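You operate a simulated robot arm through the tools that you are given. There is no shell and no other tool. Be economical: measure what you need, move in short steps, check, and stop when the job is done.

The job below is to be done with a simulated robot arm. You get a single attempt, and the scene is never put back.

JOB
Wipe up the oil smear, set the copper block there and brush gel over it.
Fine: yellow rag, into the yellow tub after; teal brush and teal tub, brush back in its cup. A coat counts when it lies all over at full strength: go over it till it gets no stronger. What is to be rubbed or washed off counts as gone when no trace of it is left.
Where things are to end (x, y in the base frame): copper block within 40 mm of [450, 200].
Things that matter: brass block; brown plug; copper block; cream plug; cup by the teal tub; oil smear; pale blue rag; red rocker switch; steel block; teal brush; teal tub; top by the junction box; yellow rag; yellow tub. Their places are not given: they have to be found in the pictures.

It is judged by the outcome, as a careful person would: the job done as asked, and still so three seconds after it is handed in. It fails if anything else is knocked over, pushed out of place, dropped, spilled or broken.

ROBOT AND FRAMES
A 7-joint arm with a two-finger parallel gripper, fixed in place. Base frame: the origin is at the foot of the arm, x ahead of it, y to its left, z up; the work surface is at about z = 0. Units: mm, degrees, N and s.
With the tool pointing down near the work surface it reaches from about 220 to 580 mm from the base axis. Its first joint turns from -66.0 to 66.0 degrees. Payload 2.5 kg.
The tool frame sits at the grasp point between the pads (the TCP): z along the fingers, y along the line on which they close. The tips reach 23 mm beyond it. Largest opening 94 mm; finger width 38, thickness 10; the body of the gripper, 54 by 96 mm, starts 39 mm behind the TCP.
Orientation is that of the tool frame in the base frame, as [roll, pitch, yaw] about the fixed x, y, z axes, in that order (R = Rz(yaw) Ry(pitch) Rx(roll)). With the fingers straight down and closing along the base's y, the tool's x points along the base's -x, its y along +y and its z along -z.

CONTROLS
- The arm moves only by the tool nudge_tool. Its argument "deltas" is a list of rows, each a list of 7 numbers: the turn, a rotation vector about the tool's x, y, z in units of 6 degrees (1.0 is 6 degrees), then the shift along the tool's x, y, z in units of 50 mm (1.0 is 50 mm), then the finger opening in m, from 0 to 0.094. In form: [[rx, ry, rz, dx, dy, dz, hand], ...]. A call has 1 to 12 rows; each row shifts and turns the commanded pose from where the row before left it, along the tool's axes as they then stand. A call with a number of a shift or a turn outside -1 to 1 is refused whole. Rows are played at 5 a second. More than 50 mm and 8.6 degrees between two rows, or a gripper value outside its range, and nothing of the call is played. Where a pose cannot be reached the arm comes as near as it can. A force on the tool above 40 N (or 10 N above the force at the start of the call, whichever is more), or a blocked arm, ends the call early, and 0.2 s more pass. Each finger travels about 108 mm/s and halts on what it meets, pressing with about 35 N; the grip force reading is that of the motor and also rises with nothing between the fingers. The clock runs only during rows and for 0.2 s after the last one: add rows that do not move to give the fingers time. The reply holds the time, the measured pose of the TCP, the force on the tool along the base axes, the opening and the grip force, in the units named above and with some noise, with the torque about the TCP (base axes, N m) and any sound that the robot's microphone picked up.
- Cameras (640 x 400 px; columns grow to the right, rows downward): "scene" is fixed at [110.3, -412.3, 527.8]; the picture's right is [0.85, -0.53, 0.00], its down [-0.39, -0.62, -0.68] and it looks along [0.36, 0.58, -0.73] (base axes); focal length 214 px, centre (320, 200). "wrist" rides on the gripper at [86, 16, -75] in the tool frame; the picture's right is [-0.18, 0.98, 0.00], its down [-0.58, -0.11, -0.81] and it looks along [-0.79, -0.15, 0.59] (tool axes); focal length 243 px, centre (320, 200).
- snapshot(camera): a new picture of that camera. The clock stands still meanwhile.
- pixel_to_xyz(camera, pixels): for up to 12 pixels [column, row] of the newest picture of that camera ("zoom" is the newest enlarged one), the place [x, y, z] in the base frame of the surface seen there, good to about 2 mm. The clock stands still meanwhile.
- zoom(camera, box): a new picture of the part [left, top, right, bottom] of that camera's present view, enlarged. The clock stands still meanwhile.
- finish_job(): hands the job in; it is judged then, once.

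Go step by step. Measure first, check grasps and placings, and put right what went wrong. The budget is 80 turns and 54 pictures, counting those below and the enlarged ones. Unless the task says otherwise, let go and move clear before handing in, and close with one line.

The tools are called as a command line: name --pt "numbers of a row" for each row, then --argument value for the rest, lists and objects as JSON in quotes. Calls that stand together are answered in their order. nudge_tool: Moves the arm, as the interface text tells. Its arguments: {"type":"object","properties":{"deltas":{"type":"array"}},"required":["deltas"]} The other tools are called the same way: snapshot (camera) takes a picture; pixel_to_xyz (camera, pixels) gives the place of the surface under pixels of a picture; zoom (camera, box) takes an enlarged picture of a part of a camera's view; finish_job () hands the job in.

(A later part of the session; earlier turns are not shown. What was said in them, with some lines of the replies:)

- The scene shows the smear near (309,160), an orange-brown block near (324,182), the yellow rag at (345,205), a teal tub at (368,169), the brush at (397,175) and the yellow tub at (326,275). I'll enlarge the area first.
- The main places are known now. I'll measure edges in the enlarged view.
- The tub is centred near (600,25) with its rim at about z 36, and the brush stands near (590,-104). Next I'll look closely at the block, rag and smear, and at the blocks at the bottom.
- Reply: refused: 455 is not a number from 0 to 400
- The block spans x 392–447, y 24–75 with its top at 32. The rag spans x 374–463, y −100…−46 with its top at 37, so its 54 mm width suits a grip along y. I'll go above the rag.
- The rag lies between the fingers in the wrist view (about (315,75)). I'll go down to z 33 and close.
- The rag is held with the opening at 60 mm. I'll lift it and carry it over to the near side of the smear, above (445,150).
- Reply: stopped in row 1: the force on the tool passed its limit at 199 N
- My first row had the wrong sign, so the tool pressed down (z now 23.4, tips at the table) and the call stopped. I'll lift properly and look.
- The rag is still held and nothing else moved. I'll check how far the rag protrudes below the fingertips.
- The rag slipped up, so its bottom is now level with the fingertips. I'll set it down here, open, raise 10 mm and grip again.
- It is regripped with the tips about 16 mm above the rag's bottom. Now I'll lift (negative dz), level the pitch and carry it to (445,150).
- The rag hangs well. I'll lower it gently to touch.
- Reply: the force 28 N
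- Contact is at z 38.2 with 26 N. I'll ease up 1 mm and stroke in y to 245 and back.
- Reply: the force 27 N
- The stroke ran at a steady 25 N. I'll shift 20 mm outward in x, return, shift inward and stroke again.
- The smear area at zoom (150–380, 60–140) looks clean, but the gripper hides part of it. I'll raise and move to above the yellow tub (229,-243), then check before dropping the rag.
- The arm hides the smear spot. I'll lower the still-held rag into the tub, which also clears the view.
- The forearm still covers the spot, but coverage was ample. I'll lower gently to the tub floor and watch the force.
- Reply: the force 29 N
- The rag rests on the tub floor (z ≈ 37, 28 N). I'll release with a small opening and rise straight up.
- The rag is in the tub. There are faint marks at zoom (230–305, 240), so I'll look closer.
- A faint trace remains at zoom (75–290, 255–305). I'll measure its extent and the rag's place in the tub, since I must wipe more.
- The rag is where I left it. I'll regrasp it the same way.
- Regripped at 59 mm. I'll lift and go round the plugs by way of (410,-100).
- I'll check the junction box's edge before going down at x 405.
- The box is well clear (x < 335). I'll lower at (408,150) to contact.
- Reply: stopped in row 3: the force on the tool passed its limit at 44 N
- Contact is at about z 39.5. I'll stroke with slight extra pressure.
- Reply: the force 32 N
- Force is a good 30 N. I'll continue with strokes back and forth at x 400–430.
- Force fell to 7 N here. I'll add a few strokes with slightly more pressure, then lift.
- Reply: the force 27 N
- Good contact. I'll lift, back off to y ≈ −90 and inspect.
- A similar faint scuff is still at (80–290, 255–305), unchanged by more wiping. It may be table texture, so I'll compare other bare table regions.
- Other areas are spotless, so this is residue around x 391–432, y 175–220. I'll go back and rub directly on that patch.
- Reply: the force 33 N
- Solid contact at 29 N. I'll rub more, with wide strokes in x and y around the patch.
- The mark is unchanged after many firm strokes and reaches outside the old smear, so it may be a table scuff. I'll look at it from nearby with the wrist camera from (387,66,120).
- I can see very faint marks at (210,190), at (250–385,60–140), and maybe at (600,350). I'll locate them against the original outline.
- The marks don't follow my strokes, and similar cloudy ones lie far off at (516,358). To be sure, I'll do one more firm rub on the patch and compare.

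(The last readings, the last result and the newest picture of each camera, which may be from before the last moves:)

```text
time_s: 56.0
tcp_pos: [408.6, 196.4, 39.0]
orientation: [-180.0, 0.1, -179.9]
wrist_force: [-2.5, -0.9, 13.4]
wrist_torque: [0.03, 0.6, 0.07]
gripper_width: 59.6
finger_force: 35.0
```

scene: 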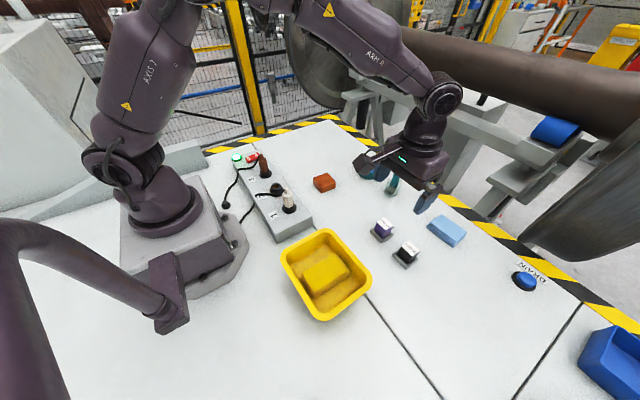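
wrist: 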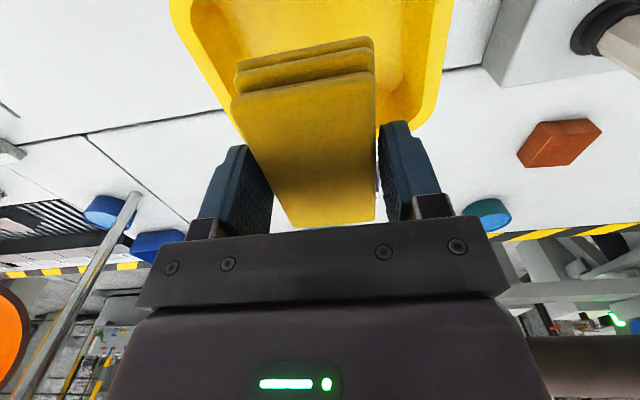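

nudge_tool --pt "0 0 0 0 0.5 0.012 0.03" --pt "0 0 0 0 -0.5 0 0.03" --pt "0 0 0 0 -0.5 0 0.03" --pt "0 0 0 0 0.5 0 0.03" --pt "0 0 0 0 0.5 0 0.03" --pt "0 0 0 0 -0.5 0 0.03" --pt "0 0 0 0 -0.5 0 0.03" --pt "0 0 0 0 0.5 0 0.03" --pt "0 0 0 0 0.5 0 0.03" --pt "0 0 0 0 -0.5 0 0.03" --pt "0 0 0 0 -0.5 0 0.03" --pt "0 0 0 0 0.5 0 0.03"

nudge_tool --pt "0 0 0 0 0 -0.6 0.03" --pt "0 0 0 0 0 -0.9 0.03" --pt "0 0 0 0 0 -0.9 0.03" --pt "0 0 0 0 -0.9 -0.4 0.03" --pt "0 0 0 0 -0.95 -0.2 0.03" --pt "0 0 0 0 -0.97 0 0.03" --pt "0 0 0 0 -0.97 0 0.03" --pt "0 0 0 0 -0.97 0 0.03" --pt "0 0 0 0 -0.97 0 0.03" --pt "0 0 0 0 -0.97 0 0.03" --pt "0 0 0 0 0 0 0.03"

zoom --camera "scene" --box '[290, 148, 330, 173]'

```text
time_s: 58.0
tcp_pos: [411.0, 210.5, 38.7]
orientation: [-179.7, 0.2, 179.8]
wrist_force: [0.1, 2.7, 3.6]
wrist_torque: [0.02, 0.22, -0.08]
gripper_width: 59.3
finger_force: 34.5
stopped in row 9: the force on the tool passed its limit at 43 N (the readings are from after the stop); the commanded pose is now the measured one
```

```text
time_s: 60.4
tcp_pos: [408.5, -124.3, 187.2]
orientation: [-179.7, 0.1, 179.9]
wrist_force: [-0.7, 0.5, 0.2]
wrist_torque: [0.0, 0.0, -0.03]
gripper_width: 59.2
finger_force: 34.2
```

```text
16.00 times, centred on (310, 160) of scene
```

zoom: 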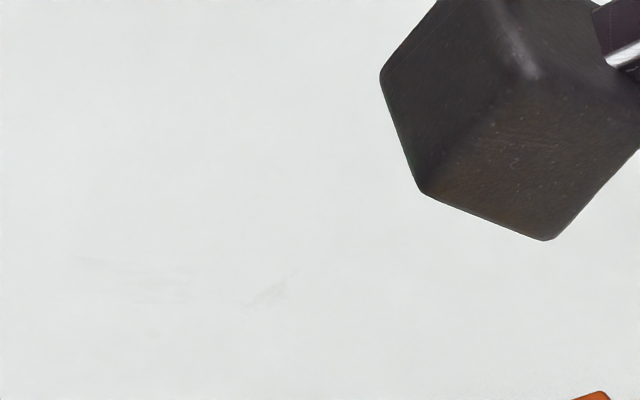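

It is identical after 40 N of rubbing, so it is the table's own scuff and the oil is gone. I'll return the rag to the yellow tub.

nudge_tool --pt "0 0 0 0.718 -0.475 0 0.03" --pt "0 0 0 0.718 -0.475 0 0.03" --pt "0 0 0 0.718 -0.475 0 0.03" --pt "0 0 0 0.718 -0.475 0 0.03" --pt "0 0 0 0.718 -0.475 0 0.03" --pt "0 0 0 0 0 0 0.03" --pt "0 0 0 0 0 0.8 0.03" --pt "0 0 0 0 0 0.8 0.03" --pt "0 0 0 0 0 0.4 0.03" --pt "0 0 0 0 0 0.18 0.03" --pt "0 0 0 0 0 0.05 0.03" --pt "0 0 0 0 0 0 0.03"

```text
time_s: 63.0
tcp_pos: [229.4, -243.6, 80.0]
orientation: [-179.6, 0.2, 179.9]
wrist_force: [0.0, 0.2, 0.0]
wrist_torque: [-0.03, 0.04, 0.02]
gripper_width: 59.5
finger_force: 35.3
```

nudge_tool --pt "0 0 0 0 0 0.06 0.03" --pt "0 0 0 0 0 0 0.03" --pt "0 0 0 0 0 0 0.078" --pt "0 0 0 0 0 0 0.078" --pt "0 0 0 0 0 -0.5 0.078" --pt "0 0 0 0 0 -0.9 0.078" --pt "0 0 0 0 0 -0.9 0.078" --pt "0 0 0 -0.77 0.564 0 0.094" --pt "0 0 0 -0.77 0.564 0 0.094" --pt "0 0 0 -0.77 0.564 0 0.094" --pt "0 0 0 -0.77 0.564 0 0.094" --pt "0 0 0 -0.77 0.564 0 0.094"

snapshot --camera "scene"

```text
time_s: 65.6
tcp_pos: [422.5, -100.2, 192.2]
orientation: [-179.6, 0.2, 179.9]
wrist_force: [-0.3, 0.5, 0.2]
wrist_torque: [0.01, 0.02, 0.02]
gripper_width: 94.1
finger_force: 0.0
```

```text
24 pictures are left
```

scene: 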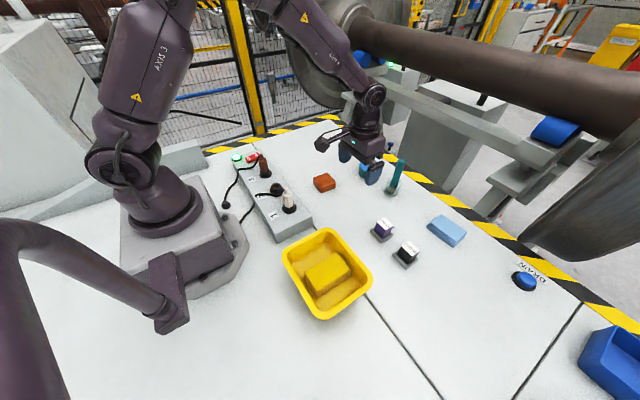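

The rag lies in the tub. Now the copper block at (419.5,50), turned about −4°: I'll move over it, turn, and go down to z ~27.

nudge_tool --pt "0 0 0 0.06 0.75 0 0.094" --pt "0 0 0 0 0.75 0 0.094" --pt "0 0 0 0 0.75 0 0.094" --pt "0 0 0 0 0.75 0 0.094" --pt "0 0 0.65 0 0 0 0.094" --pt "0 0 0 0 0 0.9 0.094" --pt "0 0 0 0 0 0.9 0.094" --pt "0 0 0 0 0 0.9 0.094" --pt "0 0 0 0 0 0 0.094"

snapshot --camera "wrist"

```text
time_s: 67.6
tcp_pos: [416.7, 47.8, 54.1]
orientation: [-179.6, 0.3, 175.9]
wrist_force: [0.5, 0.3, 0.3]
wrist_torque: [-0.04, 0.05, -0.04]
gripper_width: 94.1
finger_force: 0.0
```

```text
23 pictures are left
```

wrist: 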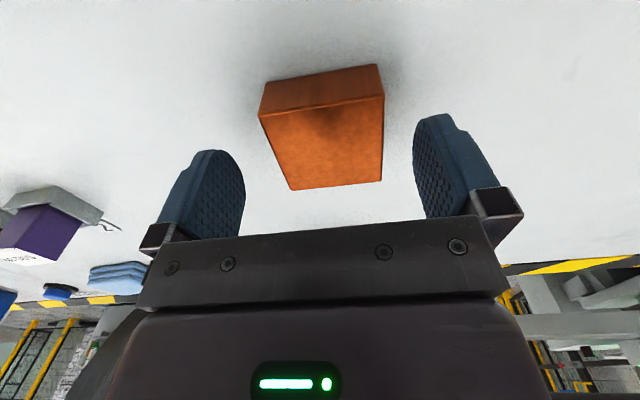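

The block is square and centred between the fingers. I'll go down 28 mm, close and lift a little.

nudge_tool --pt "0 0 0 -0.05 0.04 0.56 0.094" --pt "0 0 0 0 0 0 0.094" --pt "0 0 0 0 0 0 0.065" --pt "0 0 0 0 0 0 0.035" --pt "0 0 0 0 0 0 0.035" --pt "0 0 0 0 0 0 0.035" --pt "0 0 0 0 0 -0.4 0.035" --pt "0 0 0 0 0 -0.4 0.035" --pt "0 0 0 0 0 0 0.035"

```text
time_s: 69.6
tcp_pos: [420.3, 47.9, 65.8]
orientation: [-179.5, 0.2, 176.0]
wrist_force: [-1.0, 0.5, -5.6]
wrist_torque: [-0.01, 0.04, 0.02]
gripper_width: 59.5
finger_force: 35.1
```

Holding at 59.5 mm with 5.6 N of weight. I'll carry it to (450,200), square the yaw and lower it.

nudge_tool --pt "0 0 0 -0.095 0.768 0 0.035" --pt "0 0 0 -0.095 0.768 0 0.035" --pt "0 0 0 -0.095 0.768 0 0.035" --pt "0 0 0 -0.095 0.768 0 0.035" --pt "0 0 -0.65 0 0 0 0.035" --pt "0 0 0 0 0 0.6 0.035" --pt "0 0 0 0 0 0.14 0.035" --pt "0 0 0 0 0 0 0.035"

```text
time_s: 71.4
tcp_pos: [451.1, 199.6, 28.4]
orientation: [-179.6, 0.1, 179.9]
wrist_force: [-0.3, 0.0, -4.5]
wrist_torque: [-0.01, 0.03, 0.02]
gripper_width: 59.8
finger_force: 35.2
```

Just above the table at (451,200). I'll lower the last 2 mm, release and rise.

nudge_tool --pt "0 0 0 0 0 0.03 0.035" --pt "0 0 0 0 0 0.015 0.035" --pt "0 0 0 0 0 0 0.035" --pt "0 0 0 0 0 0 0.08" --pt "0 0 0 0 0 0 0.09" --pt "0 0 0 0 0 0 0.09" --pt "0 0 0 0 0 -0.5 0.09" --pt "0 0 0 0 0 -0.9 0.09" --pt "0 0 0 0 0 -0.9 0.09" --pt "0 0 0 0 0 -0.9 0.09" --pt "0 0 0 0 -0.9 0 0.09" --pt "0 0 0 0 -0.9 0 0.09"

zoom --camera "scene" --box '[280, 130, 440, 230]'

```text
time_s: 74.0
tcp_pos: [452.6, 109.5, 187.3]
orientation: [-179.7, 0.2, 180.0]
wrist_force: [-0.9, 0.3, 0.9]
wrist_torque: [0.0, 0.02, -0.01]
gripper_width: 90.1
finger_force: 0.0
```

```text
4.00 times, centred on (360, 180) of scene
```

zoom: 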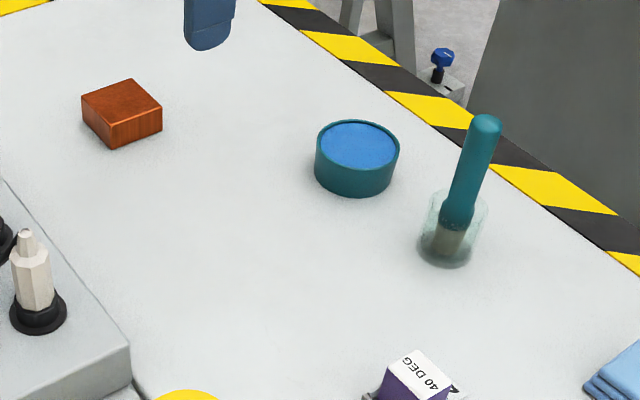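

The block stands in place. I'll measure its corners, and the brush and tub with precision.

pixel_to_xyz --camera "zoom" --pixels '[[84, 94], [133, 81], [161, 102], [112, 120], [485, 124], [478, 155], [466, 185], [457, 212], [447, 248], [418, 245], [475, 245], [446, 190]]'

zoom --camera "scene" --box '[375, 150, 415, 200]'

```text
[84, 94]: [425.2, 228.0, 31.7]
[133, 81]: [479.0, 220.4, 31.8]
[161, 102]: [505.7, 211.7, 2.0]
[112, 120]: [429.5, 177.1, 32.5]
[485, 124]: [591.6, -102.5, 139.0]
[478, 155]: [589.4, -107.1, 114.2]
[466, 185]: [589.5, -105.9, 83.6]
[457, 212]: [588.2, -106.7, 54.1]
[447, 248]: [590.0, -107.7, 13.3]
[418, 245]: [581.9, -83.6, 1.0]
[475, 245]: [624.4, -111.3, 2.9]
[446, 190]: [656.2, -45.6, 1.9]
```

```text
8.00 times, centred on (395, 175) of scene
```

zoom: 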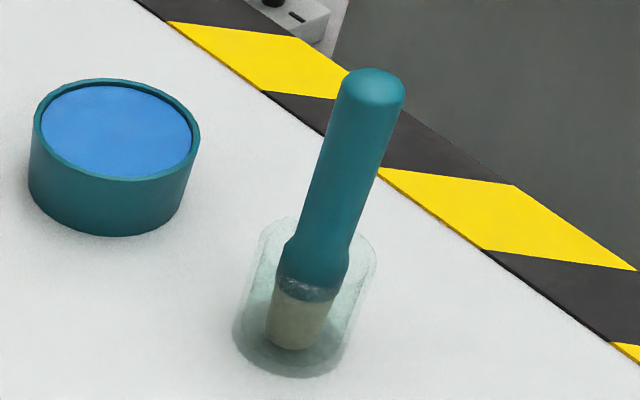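

The block's centre is about (454,200). The brush stands upright with its axis near (599.5,−100) and its top at 142. That is at the edge of reach, so I'll test reach at height 212 above it.

nudge_tool --pt "0 0 0 0 0 -0.5 0.09" --pt "0 0 0 -0.49 -0.698 0 0.09" --pt "0 0 0 -0.49 -0.698 0 0.09" --pt "0 0 0 -0.49 -0.698 0 0.09" --pt "0 0 0 -0.49 -0.698 0 0.09" --pt "0 0 0 -0.49 -0.698 0 0.09" --pt "0 0 0 -0.49 -0.698 0 0.09" --pt "0 0 0 0 0 0 0.09"

snapshot --camera "wrist"

```text
time_s: 75.8
tcp_pos: [588.3, -100.5, 214.5]
orientation: [-179.6, 0.1, 179.9]
wrist_force: [0.7, -0.2, -0.2]
wrist_torque: [-0.02, 0.0, 0.01]
gripper_width: 90.0
finger_force: 0.1
out of reach, approached as far as the arm can: row 7
```

```text
20 pictures are left
```

wrist: 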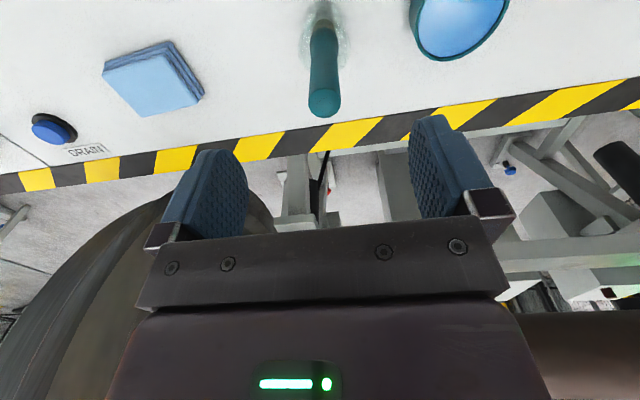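

With the tool straight down it reaches only x 588. I'll tilt the tool 18° outward (ry −3 in total), which gains reach while the flat pads still grip the upright handle.

nudge_tool --pt "0 -1 0 0 0 0 0.09" --pt "0 -1 0 0 0 0 0.09" --pt "0 -1 0 0 0 0 0.09" --pt "0 0 0 0 0 0 0.09"

```text
time_s: 76.8
tcp_pos: [591.9, -99.5, 213.5]
orientation: [-179.6, 18.2, -180.0]
wrist_force: [0.2, 0.7, 0.2]
wrist_torque: [0.0, -0.01, -0.02]
gripper_width: 89.7
finger_force: 0.1
```

The tilt works and there's more reach. I'll descend halfway toward (598,−100,112) and check alignment.

nudge_tool --pt "0 0 0 0.15 0 0.57 0.09" --pt "0 0 0 0 0 0 0.09"

snapshot --camera "wrist"

zoom --camera "scene" --box '[340, 110, 440, 200]'

```text
time_s: 77.4
tcp_pos: [592.5, -97.4, 183.6]
orientation: [-179.7, 18.2, -179.9]
wrist_force: [0.4, -0.5, 1.0]
wrist_torque: [0.02, 0.02, 0.01]
gripper_width: 90.0
finger_force: 0.1
```

```text
19 pictures are left
```

wrist: 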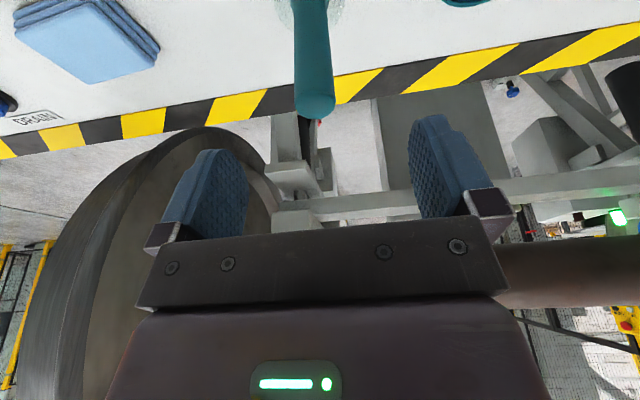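

```text
4.44 times, centred on (390, 155) of scene
```

zoom: 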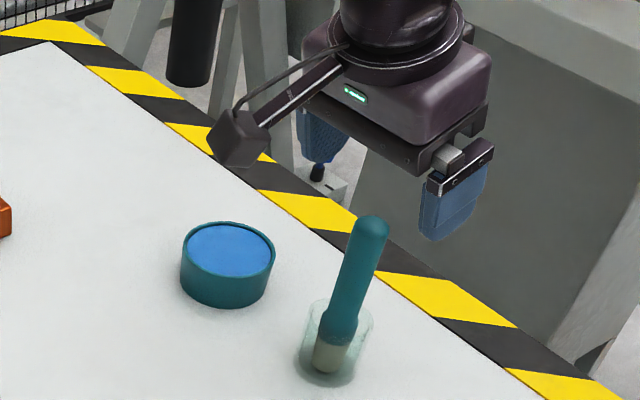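

The brush (wrist column ~315) lies between the fingers (245…412). I'll verify its axis from this view.

pixel_to_xyz --camera "wrist" --pixels '[[315, 105], [300, 85], [328, 85], [312, 40], [297, 40], [328, 40], [315, 95]]'

```text
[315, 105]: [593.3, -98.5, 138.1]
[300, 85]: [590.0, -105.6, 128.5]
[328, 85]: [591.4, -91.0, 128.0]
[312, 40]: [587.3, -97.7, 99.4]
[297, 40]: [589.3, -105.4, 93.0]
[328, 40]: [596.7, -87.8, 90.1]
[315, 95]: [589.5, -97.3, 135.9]
```

The axis is about (598.5,−98.5). I'll descend to z 112 around the handle and close slowly.

nudge_tool --pt "0 0 0 0.18 0 0.7 0.09" --pt "0 0 0 0.18 -0.02 0.69 0.09" --pt "0 0 0 0 0 0 0.09" --pt "0 0 0 0 0 0 0.06" --pt "0 0 0 0 0 0 0.035" --pt "0 0 0 0 0 0 0.015" --pt "0 0 0 0 0 0 0.01" --pt "0 0 0 0 0 0 0.01"

snapshot --camera "wrist"

```text
time_s: 79.2
tcp_pos: [597.8, -101.2, 111.6]
orientation: [-179.5, 18.2, -179.9]
wrist_force: [-0.4, 0.0, -0.2]
wrist_torque: [0.02, 0.02, -0.02]
gripper_width: 22.4
finger_force: 35.0
```

```text
17 pictures are left
```

wrist: 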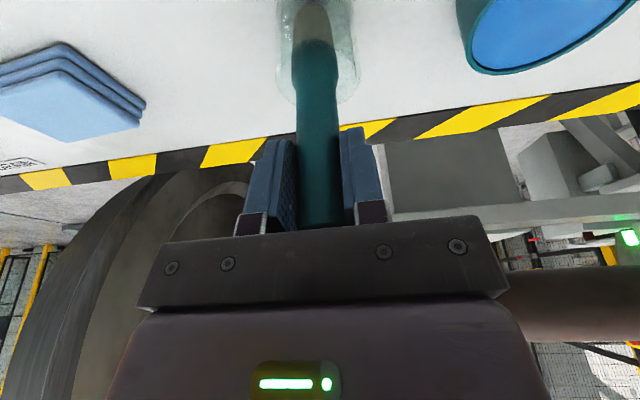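

The handle is gripped at 22.4 mm (grasp z 111.6). I'll lift straight up about 90 mm.

nudge_tool --pt "0 0 0 -0.187 0 -0.57 0.01" --pt "0 0 0 -0.187 0 -0.57 0.01" --pt "0 0 0 -0.187 0 -0.57 0.01" --pt "0 0 0 0 0 0 0.01"

zoom --camera "scene" --box '[340, 110, 440, 200]'

```text
time_s: 80.2
tcp_pos: [598.7, -97.8, 202.7]
orientation: [-179.5, 18.2, -179.9]
wrist_force: [-0.5, -0.2, 0.5]
wrist_torque: [0.02, 0.01, -0.02]
gripper_width: 22.4
finger_force: 35.4
```

```text
4.44 times, centred on (390, 155) of scene
```

zoom: 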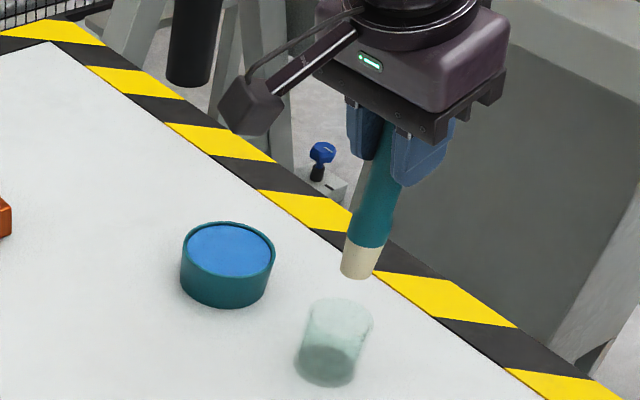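

The brush is out and hangs upright. I'll measure the bristle tip, the cup and the tub surface.

pixel_to_xyz --camera "zoom" --pixels '[[357, 276], [357, 262], [370, 245], [338, 300], [338, 340], [230, 250], [184, 250], [273, 252], [228, 223], [228, 278], [375, 215]]'

```text
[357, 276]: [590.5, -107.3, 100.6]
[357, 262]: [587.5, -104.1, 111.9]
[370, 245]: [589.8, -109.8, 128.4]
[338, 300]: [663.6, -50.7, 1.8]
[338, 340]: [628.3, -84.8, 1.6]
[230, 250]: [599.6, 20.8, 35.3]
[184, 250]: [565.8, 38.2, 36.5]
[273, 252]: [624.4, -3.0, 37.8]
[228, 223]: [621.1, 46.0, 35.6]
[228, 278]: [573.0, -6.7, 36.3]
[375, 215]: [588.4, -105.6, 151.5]
```

The bristle tip is about 103 mm below the TCP, and the gel surface is at about z 35, centre (596,19). I'll carry it over the tub and dip to tip z ≈ 27.

nudge_tool --pt "0 0 0 0.02 0.77 0 0.01" --pt "0 0 0 0.02 0.77 0 0.01" --pt "0 0 0 0.02 0.79 0 0.01" --pt "0 0 0 0 0 0 0.01" --pt "0 0 0 0.156 0 0.475 0.01" --pt "0 0 0 0.156 0 0.475 0.01" --pt "0 0 0 0.14 0 0.42 0.01" --pt "0 0 0 0 0 0 0.01"

zoom --camera "scene" --box '[330, 120, 410, 190]'

```text
time_s: 82.0
tcp_pos: [599.0, 17.6, 133.8]
orientation: [-179.7, 19.0, 179.9]
wrist_force: [4.1, -0.3, 29.0]
wrist_torque: [0.03, -0.38, 0.0]
gripper_width: 22.5
finger_force: 34.9
```

```text
5.71 times, centred on (370, 155) of scene
```

zoom: 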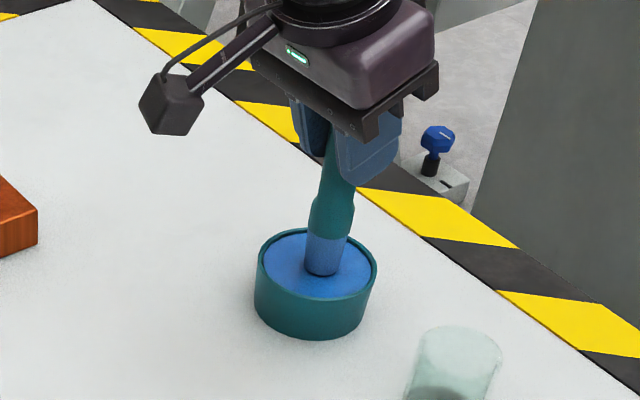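

The bristles took blue gel (29 N, lightly pressed). I'll lift and carry it to above the block's near corner (432,178).

nudge_tool --pt "0 0 0 -0.1 0 -0.3 0.01" --pt "0 0 0 -0.187 0 -0.57 0.01" --pt "0 0 0 -0.15 0 -0.46 0.01" --pt "0 0 0 0 0 0 0.01" --pt "0 0 0 0.635 0.64 -0.206 0.01" --pt "0 0 0 0.635 0.64 -0.206 0.01" --pt "0 0 0 0.635 0.64 -0.206 0.01" --pt "0 0 0 0.635 0.64 -0.206 0.01" --pt "0 0 0 0.635 0.64 -0.206 0.01" --pt "0 0 0 0 0 0 0.01"

zoom --camera "scene" --box '[280, 110, 400, 190]'

```text
time_s: 84.2
tcp_pos: [426.8, 177.4, 196.7]
orientation: [-179.6, 18.2, 179.9]
wrist_force: [0.3, 0.5, -0.5]
wrist_torque: [0.01, 0.04, -0.01]
gripper_width: 22.2
finger_force: 35.3
```

```text
5.00 times, centred on (340, 150) of scene
```

zoom: 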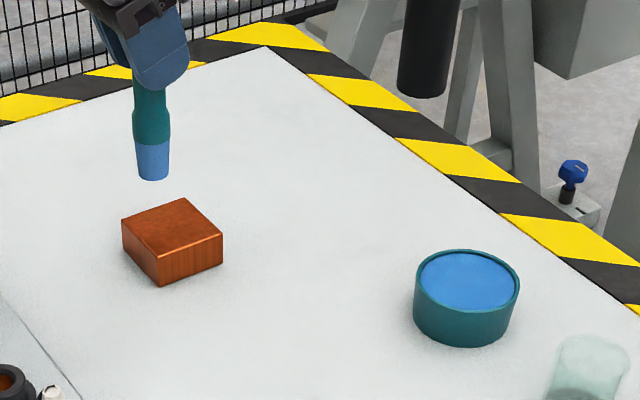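

pixel_to_xyz --camera "zoom" --pixels '[[124, 221], [184, 199], [221, 234], [160, 258], [172, 228], [152, 180], [152, 172], [140, 176], [165, 176]]'

```text
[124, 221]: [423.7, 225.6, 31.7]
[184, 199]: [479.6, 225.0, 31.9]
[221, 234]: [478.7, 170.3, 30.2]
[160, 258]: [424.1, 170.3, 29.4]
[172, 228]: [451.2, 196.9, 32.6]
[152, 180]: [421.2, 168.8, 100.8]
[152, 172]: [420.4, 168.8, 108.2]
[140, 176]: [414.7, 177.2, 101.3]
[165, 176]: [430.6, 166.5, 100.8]
```

The block top spans x 423–480, y 170–226. The bristle tip is about 98 mm below the TCP. I'll lower onto the near corner and feel for contact.

nudge_tool --pt "0 0 0 0.14 0.03 0.627 0.01" --pt "0 0 0 0.14 0.03 0.627 0.01" --pt "0 0 0 0.006 0 0.019 0.01" --pt "0 0 0 0.006 0 0.019 0.01" --pt "0 0 0 0 0 0 0.01"

```text
time_s: 85.4
tcp_pos: [434.5, 179.1, 130.0]
orientation: [-179.5, 18.2, -180.0]
wrist_force: [-0.8, 0.1, 0.1]
wrist_torque: [0.04, 0.01, 0.03]
gripper_width: 22.7
finger_force: 34.9
```

nudge_tool --pt "0 0 0 0.009 0 0.028 0.01" --pt "0 0 0 0.006 0 0.019 0.01" --pt "0 0 0 0 0 0 0.01"

```text
time_s: 86.2
tcp_pos: [433.9, 180.5, 127.7]
orientation: [-179.7, 18.2, 180.0]
wrist_force: [1.0, -1.4, -0.1]
wrist_torque: [0.05, -0.09, -0.02]
gripper_width: 22.4
finger_force: 34.7
```

nudge_tool --pt "0 0 0 0.006 0 0.019 0.01" --pt "0 0 0 0.006 0 0.019 0.01" --pt "0 0 0 0 0 0 0.01"

```text
time_s: 87.0
tcp_pos: [434.3, 181.0, 128.1]
orientation: [-179.7, 18.5, 179.9]
wrist_force: [-4.7, -1.8, 26.1]
wrist_torque: [-0.13, 0.36, 0.01]
gripper_width: 22.4
finger_force: 34.8
```

Contact is at 26 N. I'll ease off 0.6 mm and begin the first strokes along y at x 434 and 448.

nudge_tool --pt "0 0 0 -0.004 0 -0.012 0.01" --pt "0 0 0 0 0.4 0 0.01" --pt "0 0 0 0 0.36 0 0.01" --pt "0 0 0 -0.266 0 0.0865 0.01" --pt "0 0 0 0 -0.4 0 0.01" --pt "0 0 0 0 -0.36 0 0.01" --pt "0 0 0 0 0 0 0.01"

zoom --camera "scene" --box '[280, 120, 360, 180]'

```text
time_s: 88.6
tcp_pos: [446.5, 178.9, 125.5]
orientation: [-179.4, 17.9, -179.9]
wrist_force: [0.0, -0.4, -0.1]
wrist_torque: [0.04, 0.0, 0.0]
gripper_width: 21.9
finger_force: 34.7
```

```text
6.67 times, centred on (320, 150) of scene
```

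zoom: 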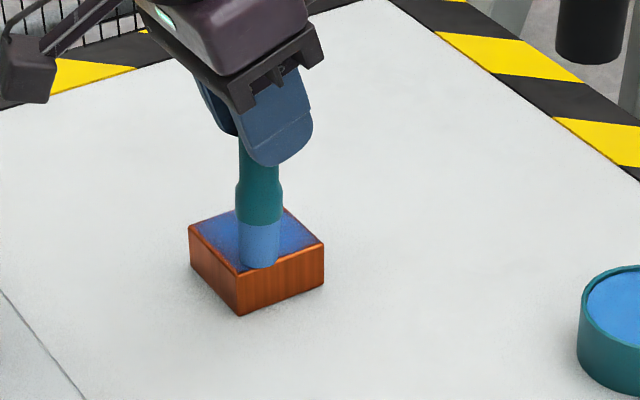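

The gel is coating the top (blue at zoom (200–320, 215–270)). Force is near 0 now, so I'll press 0.7 mm and continue with strokes at x 448, 462 and 470.

nudge_tool --pt "0 0 0 0.004 0 0.0133 0.01" --pt "0 0 0 0 0.4 0 0.01" --pt "0 0 0 0 0.36 0 0.01" --pt "0 0 0 -0.266 0 0.0865 0.01" --pt "0 0 0 0 -0.4 0 0.01" --pt "0 0 0 0 -0.36 0 0.01" --pt "0 0 0 -0.18 0 0.0585 0.01" --pt "0 0 0 0 0.4 0 0.01" --pt "0 0 0 0 0.36 0 0.01" --pt "0 0 0 0 0 0 0.01"

```text
time_s: 90.8
tcp_pos: [472.6, 217.7, 125.7]
orientation: [-179.6, 18.4, 180.0]
wrist_force: [1.6, -3.6, 15.9]
wrist_torque: [-0.32, -0.29, -0.03]
gripper_width: 22.0
finger_force: 34.8
```

Contact is 16 N. Now I'll cross with strokes along x from y 218 down to 176.

nudge_tool --pt "0 0 0 0.39 0 -0.127 0.01" --pt "0 0 0 0.39 0 -0.127 0.01" --pt "0 0 0 0 -0.27 0 0.01" --pt "0 0 0 -0.39 0 0.127 0.01" --pt "0 0 0 -0.39 0 0.127 0.01" --pt "0 0 0 0 -0.27 0 0.01" --pt "0 0 0 0.39 0 -0.127 0.01" --pt "0 0 0 0.39 0 -0.127 0.01" --pt "0 0 0 0 -0.26 0 0.01" --pt "0 0 0 -0.39 0 0.127 0.01" --pt "0 0 0 -0.39 0 0.127 0.01" --pt "0 0 0 0 0 0 0.01"

```text
time_s: 93.4
tcp_pos: [471.4, 177.3, 124.3]
orientation: [-179.5, 18.1, -179.9]
wrist_force: [-1.2, 0.5, 0.2]
wrist_torque: [-0.02, -0.01, 0.01]
gripper_width: 22.0
finger_force: 35.0
```

I'll lift 60 mm to inspect the coat.

nudge_tool --pt "0 0 0 -0.187 0 -0.57 0.01" --pt "0 0 0 -0.187 0 -0.57 0.01" --pt "0 0 0 -0.8 0 0.26 0.01" --pt "0 0 0 0 0 0 0.01"

zoom --camera "scene" --box '[290, 135, 340, 175]'

```text
time_s: 94.4
tcp_pos: [513.7, 180.2, 185.6]
orientation: [-179.5, 18.2, -179.8]
wrist_force: [-0.2, -0.1, -1.1]
wrist_torque: [-0.01, -0.02, 0.0]
gripper_width: 22.2
finger_force: 34.7
```

```text
10.00 times, centred on (315, 155) of scene
```

zoom: 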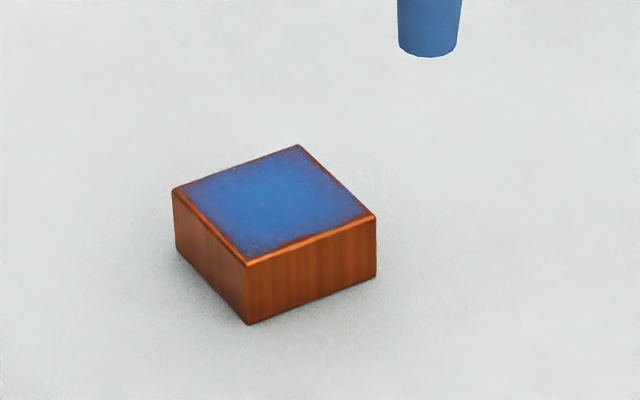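

The top is coated, but weaker along the edges and corners. I'll go back down with a touch more pressure and run the perimeter twice.

nudge_tool --pt "0 0 0 0.7 -0.08 -0.23 0.01" --pt "0 0 0 0.187 0 0.57 0.01" --pt "0 0 0 0.187 0 0.57 0.01" --pt "0 0 0 0.008 0 0.025 0.01" --pt "0 0 0 0 0 0 0.01"

```text
time_s: 95.6
tcp_pos: [478.4, 172.5, 124.3]
orientation: [-179.5, 18.2, -180.0]
wrist_force: [0.3, 0.0, -0.8]
wrist_torque: [-0.01, -0.01, 0.03]
gripper_width: 21.9
finger_force: 34.9
```

nudge_tool --pt "0 0 0 0.012 0.02 0.019 0.01" --pt "0 0 0 0.006 0 0.019 0.01" --pt "0 0 0 0 0 0 0.01"

```text
time_s: 96.4
tcp_pos: [478.1, 175.9, 124.4]
orientation: [-179.6, 18.4, -180.0]
wrist_force: [-2.2, -2.0, 18.1]
wrist_torque: [-0.1, 0.15, -0.02]
gripper_width: 22.1
finger_force: 35.2
```

Contact at 18 N. I'll run the perimeter twice, pressing 0.3 mm more partway to offset creep.

nudge_tool --pt "0 0 0 0 0.48 0 0.01" --pt "0 0 0 0 0.48 0 0.01" --pt "0 0 0 0.456 0 -0.148 0.01" --pt "0 0 0 0.456 0 -0.148 0.01" --pt "0 0 0 0 -0.48 0.004 0.01" --pt "0 0 0 0 -0.48 0 0.01" --pt "0 0 0 -0.456 0 0.148 0.01" --pt "0 0 0 -0.456 0 0.148 0.01" --pt "0 0 0 0 0 0.004 0.01"

nudge_tool --pt "0 0 0 0 0.48 0.004 0.01" --pt "0 0 0 0 0.48 0 0.01" --pt "0 0 0 0.456 0 -0.148 0.01" --pt "0 0 0 0.456 0 -0.148 0.01" --pt "0 0 0 0 -0.48 0.004 0.01" --pt "0 0 0 0 -0.48 0 0.01" --pt "0 0 0 -0.456 0 0.148 0.01" --pt "0 0 0 -0.456 0 0.148 0.01" --pt "0 0 0 0 0 0.004 0.01"

zoom --camera "scene" --box '[290, 135, 340, 175]'

```text
time_s: 98.4
tcp_pos: [476.5, 175.4, 124.6]
orientation: [-179.5, 18.2, -180.0]
wrist_force: [-3.7, -1.2, 13.7]
wrist_torque: [-0.09, 0.34, 0.03]
gripper_width: 22.1
finger_force: 34.6
```

```text
time_s: 100.4
tcp_pos: [477.8, 175.4, 121.7]
orientation: [-179.7, 18.2, 179.9]
wrist_force: [-7.5, -1.0, 24.0]
wrist_torque: [-0.02, 0.56, 0.03]
gripper_width: 22.2
finger_force: 34.9
```

```text
10.00 times, centred on (315, 155) of scene
```

zoom: 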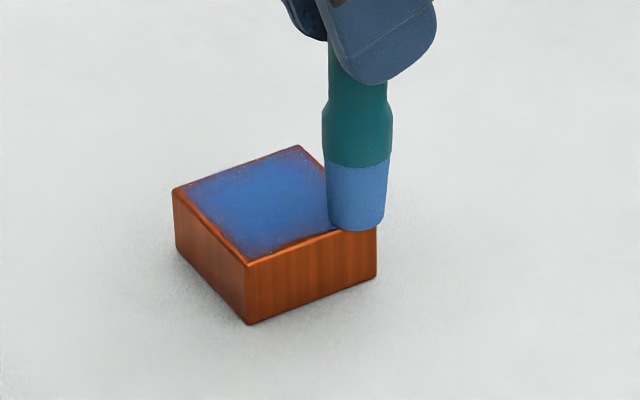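

The coat is present but still lighter than the gel itself at places (back edge (300,150)). I'll re-dip the brush, then go over the whole again.

nudge_tool --pt "0 0 0 -0.145 0 -0.443 0.01" --pt "0 0 0 -0.145 0 -0.443 0.01" --pt "0 0 0 -0.145 0 -0.443 0.01" --pt "0 0 0 -0.457 -0.624 0.148 0.01" --pt "0 0 0 -0.457 -0.624 0.148 0.01" --pt "0 0 0 -0.457 -0.624 0.148 0.01" --pt "0 0 0 -0.457 -0.624 0.148 0.01" --pt "0 0 0 -0.457 -0.624 0.148 0.01" --pt "0 0 0 0 0 0 0.01" --pt "0 0 0 0.19 0 0.58 0.01" --pt "0 0 0 0.17 0 0.52 0.01" --pt "0 0 0 0 0 0 0.01"

```text
time_s: 103.0
tcp_pos: [597.0, 18.8, 136.2]
orientation: [-179.6, 18.3, -180.0]
wrist_force: [0.0, 0.6, -0.6]
wrist_torque: [0.05, 0.0, -0.01]
gripper_width: 22.3
finger_force: 34.7
```

nudge_tool --pt "0 0 0 0.037 0 0.114 0.01" --pt "0 0 0 0.0123 0 0.038 0.01" --pt "0 0 0 0.0062 0 0.019 0.01" --pt "0 0 0 0.0062 0 0.019 0.01" --pt "0 0 0 0 0 0 0.01"

```text
time_s: 104.2
tcp_pos: [597.6, 19.4, 127.9]
orientation: [-179.5, 18.5, 180.0]
wrist_force: [-3.9, 0.0, 18.5]
wrist_torque: [0.01, 0.2, 0.03]
gripper_width: 22.3
finger_force: 34.3
```

The brush is reloaded. I'll return to the block's near corner (434,176).

nudge_tool --pt "0 0 0 -0.134 0 -0.412 0.01" --pt "0 0 0 -0.134 0 -0.412 0.01" --pt "0 0 0 -0.134 0 -0.412 0.01" --pt "0 0 0 0.62 0.624 -0.2015 0.01" --pt "0 0 0 0.62 0.624 -0.2015 0.01" --pt "0 0 0 0.62 0.624 -0.2015 0.01" --pt "0 0 0 0.62 0.624 -0.2015 0.01" --pt "0 0 0 0.62 0.624 -0.2015 0.01" --pt "0 0 0 0 0 0 0.01" --pt "0 0 0 0.19 0 0.58 0.01" --pt "0 0 0 0.19 0 0.58 0.01" --pt "0 0 0 0 0 0 0.01"

nudge_tool --pt "0 0 0 0.0123 0 0.038 0.01" --pt "0 0 0 0.0123 0 0.038 0.01" --pt "0 0 0 0 0 0 0.01"

```text
time_s: 106.8
tcp_pos: [434.8, 172.5, 127.4]
orientation: [-179.6, 18.2, 180.0]
wrist_force: [0.6, 0.2, 0.3]
wrist_torque: [0.02, -0.01, -0.03]
gripper_width: 22.2
finger_force: 34.9
```

```text
time_s: 107.6
tcp_pos: [435.4, 174.7, 123.0]
orientation: [-179.5, 18.2, -179.9]
wrist_force: [-0.9, -0.8, 1.1]
wrist_torque: [0.01, 0.02, 0.03]
gripper_width: 22.3
finger_force: 35.5
```

Just touching. I'll press 1 mm and raster the whole top in y strokes at x 429, 441, 453, 465 and 476, then the perimeter in x.

nudge_tool --pt "0 0 0 0.12 0 -0.018 0.01" --pt "0 0 0 0 0.48 0.006 0.01" --pt "0 0 0 0 0.48 0.002 0.01" --pt "0 0 0 -0.228 0 0.078 0.01" --pt "0 0 0 0 -0.48 0 0.01" --pt "0 0 0 0 -0.48 0 0.01" --pt "0 0 0 -0.228 0 0.078 0.01" --pt "0 0 0 0 0.48 0 0.01" --pt "0 0 0 0 0.48 0 0.01"

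nudge_tool --pt "0 0 0 -0.228 0 0.078 0.01" --pt "0 0 0 0 -0.48 0 0.01" --pt "0 0 0 0 -0.48 0 0.01" --pt "0 0 0 -0.209 0 0.072 0.01" --pt "0 0 0 0 0.48 0 0.01" --pt "0 0 0 0 0.48 0 0.01" --pt "0 0 0 0.456 0 -0.144 0.01" --pt "0 0 0 0.456 0 -0.144 0.01"

```text
time_s: 109.6
tcp_pos: [453.0, 220.7, 123.5]
orientation: [-179.6, 18.4, 179.9]
wrist_force: [1.5, -6.5, 23.5]
wrist_torque: [-0.49, -0.33, -0.02]
gripper_width: 22.3
finger_force: 34.7
```

```text
time_s: 111.4
tcp_pos: [429.2, 225.9, 122.1]
orientation: [-179.8, 18.5, -180.0]
wrist_force: [7.1, 0.8, 21.5]
wrist_torque: [0.15, -0.84, 0.03]
gripper_width: 21.9
finger_force: 35.4
```

Contact is a steady ~22 N. I'll do the cross raster along x from y 223 to 174, then lift and look.

nudge_tool --pt "0 0 0 -0.456 -0.04 0.148 0.01" --pt "0 0 0 -0.456 0 0.148 0.01" --pt "0 0 0 0 -0.24 0.002 0.01" --pt "0 0 0 0.456 0 -0.146 0.01" --pt "0 0 0 0.456 0 -0.148 0.01" --pt "0 0 0 0 -0.24 0.002 0.01" --pt "0 0 0 -0.456 0 0.148 0.01" --pt "0 0 0 -0.456 0 0.148 0.01" --pt "0 0 0 0 -0.24 0.002 0.01" --pt "0 0 0 0.456 0 -0.146 0.01" --pt "0 0 0 0.456 0 -0.148 0.01"

nudge_tool --pt "0 0 0 0 -0.24 0.002 0.01" --pt "0 0 0 -0.456 0 0.148 0.01" --pt "0 0 0 -0.456 0 0.148 0.01" --pt "0 0 0 0 0 0 0.01" --pt "0 0 0 -0.145 0 -0.443 0.01" --pt "0 0 0 -0.145 0 -0.443 0.01" --pt "0 0 0 -0.7 0 0.228 0.01" --pt "0 0 0 0 0 0 0.01"

zoom --camera "scene" --box '[290, 135, 340, 175]'

```text
time_s: 113.8
tcp_pos: [429.8, 185.0, 123.1]
orientation: [-179.7, 18.7, 179.9]
wrist_force: [7.8, -0.6, 26.6]
wrist_torque: [-0.02, -0.89, 0.01]
gripper_width: 22.1
finger_force: 35.1
```

```text
time_s: 115.6
tcp_pos: [512.0, 174.0, 165.6]
orientation: [-179.5, 18.0, -179.9]
wrist_force: [-0.8, 0.4, -0.6]
wrist_torque: [0.01, -0.01, 0.01]
gripper_width: 21.9
finger_force: 35.2
```

```text
10.00 times, centred on (315, 155) of scene
```

zoom: 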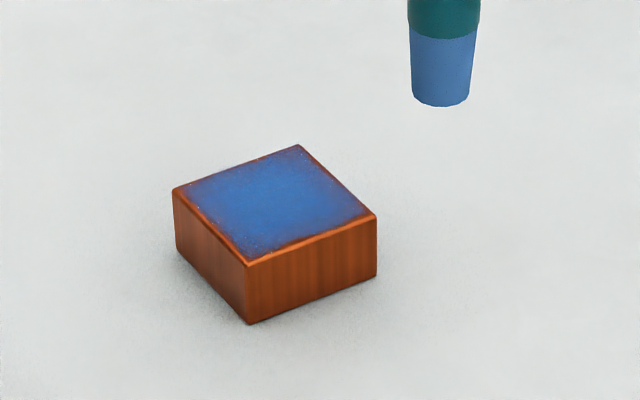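

Further passes change nothing: the whole top is evenly blue, so the coat is at full strength. Now I'll take the brush back to above its cup at (598,−99.5).

nudge_tool --pt "0 0 0 -0.187 0 -0.57 0.01" --pt "0 0 0 -0.03 0 -0.09 0.01" --pt "0 0 0 -0.234 -0.781 0.076 0.01" --pt "0 0 0 -0.234 -0.781 0.076 0.01" --pt "0 0 0 -0.234 -0.781 0.076 0.01" --pt "0 0 0 -0.234 -0.781 0.076 0.01" --pt "0 0 0 -0.234 -0.781 0.076 0.01" --pt "0 0 0 -0.234 -0.781 0.076 0.01" --pt "0 0 0 -0.234 -0.781 0.076 0.01" --pt "0 0 0 0 0 0 0.01" --pt "0 0 0 0 0 0 0.01"

snapshot --camera "wrist"

zoom --camera "scene" --box '[340, 110, 440, 200]'

pixel_to_xyz --camera "zoom" --pixels '[[357, 276], [357, 270], [357, 262], [362, 276], [350, 270], [365, 270]]'

```text
time_s: 118.0
tcp_pos: [599.2, -102.2, 203.8]
orientation: [-179.6, 18.2, -180.0]
wrist_force: [0.5, 0.0, -0.1]
wrist_torque: [0.01, -0.01, 0.01]
gripper_width: 22.0
finger_force: 35.3
```

```text
9 pictures are left
```

wrist: 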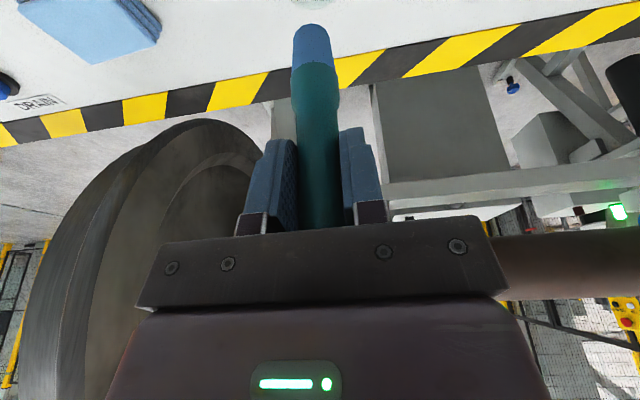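

```text
4.44 times, centred on (390, 155) of scene
```

zoom: 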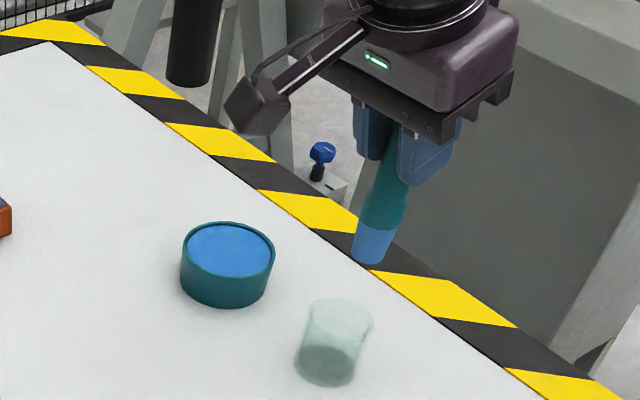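

```text
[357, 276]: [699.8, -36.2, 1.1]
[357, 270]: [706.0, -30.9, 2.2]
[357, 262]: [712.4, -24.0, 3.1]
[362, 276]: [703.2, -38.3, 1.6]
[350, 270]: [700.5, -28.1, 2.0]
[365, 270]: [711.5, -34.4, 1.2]
```

I'll measure the tip's actual place.

pixel_to_xyz --camera "zoom" --pixels '[[369, 258], [372, 245], [380, 215], [387, 190], [365, 255], [338, 370], [305, 360], [350, 368]]'

pixel_to_xyz --camera "wrist" --pixels '[[312, 45], [298, 40], [325, 40], [316, 90], [318, 140]]'

```text
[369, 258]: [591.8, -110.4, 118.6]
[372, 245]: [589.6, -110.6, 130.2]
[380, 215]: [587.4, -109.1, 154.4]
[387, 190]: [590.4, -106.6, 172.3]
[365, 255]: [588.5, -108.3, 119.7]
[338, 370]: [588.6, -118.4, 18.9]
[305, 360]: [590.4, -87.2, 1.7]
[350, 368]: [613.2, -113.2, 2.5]
```

```text
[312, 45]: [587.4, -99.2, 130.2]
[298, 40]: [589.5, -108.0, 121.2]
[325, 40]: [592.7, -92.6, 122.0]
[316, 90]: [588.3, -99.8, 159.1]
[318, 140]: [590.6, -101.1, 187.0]
```

The axis is at (599,−101), tip 88 mm below the TCP. The cup's own axis is about (598.5,−99), so I'll shift 1.5 mm in y and lower into the cup.

nudge_tool --pt "0 0 0 0.163 0.03 0.495 0.01" --pt "0 0 0 0.163 0 0.495 0.01" --pt "0 0 0 0.163 0 0.495 0.01" --pt "0 0 0 0.12 0 0.36 0.01" --pt "0 0 0 0.02 0 0.06 0.01" --pt "0 0 0 0 0 0 0.01"

zoom --camera "scene" --box '[360, 140, 430, 200]'

```text
time_s: 119.4
tcp_pos: [598.4, -98.6, 104.4]
orientation: [-179.6, 18.2, -180.0]
wrist_force: [0.2, 0.4, -0.2]
wrist_torque: [0.0, -0.01, -0.01]
gripper_width: 22.0
finger_force: 35.4
```

```text
6.67 times, centred on (395, 170) of scene
```

zoom: 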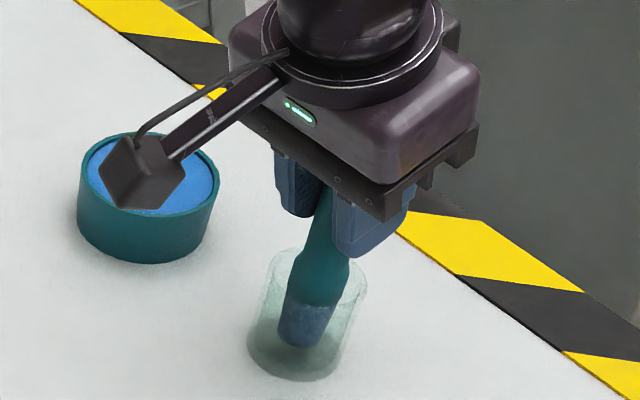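

The brush is inside the cup. I'll lower the last ~6 mm, open gently and rise along the handle.

nudge_tool --pt "0 0 0 0.0185 0 0.057 0.01" --pt "0 0 0 0.0123 0 0.038 0.01" --pt "0 0 0 0.006 0 0.019 0.01" --pt "0 0 0 0 0 0 0.01"

nudge_tool --pt "0 0 0 0 0 0 0.03" --pt "0 0 0 0 0 0 0.05" --pt "0 0 0 0 0 0 0.06" --pt "0 0 0 -0.163 0 -0.495 0.06" --pt "0 0 0 -0.163 0 -0.495 0.06" --pt "0 0 0 -0.163 0 -0.495 0.06" --pt "0 0 0 -0.163 0 -0.495 0.06" --pt "0 0 0 0.8 0 -0.26 0.06" --pt "0 0 0 0.8 0 -0.26 0.06" --pt "0 0 0 0 0 0 0.06"

snapshot --camera "scene"

zoom --camera "scene" --box '[280, 130, 420, 220]'

```text
time_s: 120.4
tcp_pos: [597.4, -99.9, 98.4]
orientation: [-179.6, 18.2, -180.0]
wrist_force: [0.1, -0.6, -0.5]
wrist_torque: [0.03, -0.03, -0.04]
gripper_width: 22.1
finger_force: 35.3
```

```text
time_s: 122.6
tcp_pos: [512.2, -96.1, 201.5]
orientation: [-179.5, 18.2, -180.0]
wrist_force: [-0.4, 0.4, -0.3]
wrist_torque: [0.0, 0.01, -0.01]
gripper_width: 60.0
finger_force: 0.0
```

```text
6 pictures are left
```

scene: 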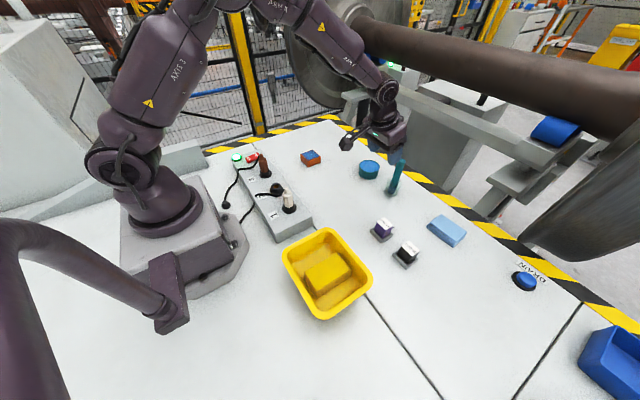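

```text
4.44 times, centred on (350, 175) of scene
5 turns are left
```

zoom: 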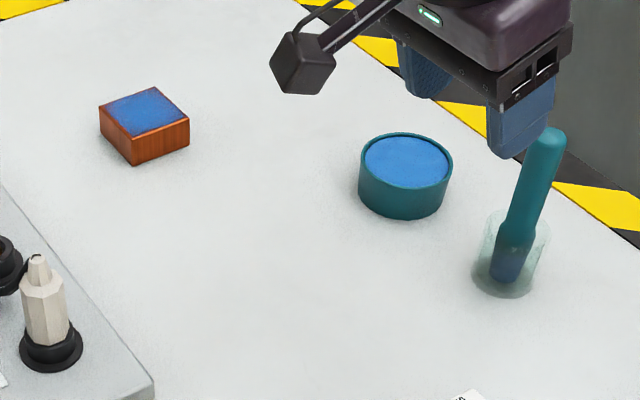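

The brush stands in its cup (zoom (515,230)), the coated block is at (145,120), the rag is in the yellow tub, and the gripper is open and clear. I'm handing in.

finish_job

```text
The job is handed in.
```

I wiped up the oil, set the copper block at about (452, 198), coated its top with gel until it got no stronger, and put the brush back in its cup and the yellow rag in the yellow tub. A very faint mark is left where the smear was; repeated firm rubbing did not change it, so I took it for a scuff in the table. Early on I pressed the rag and fingertips hard into the table by mistake (199 N), and the yellow tub may have shifted a few mm. I saw no damage.
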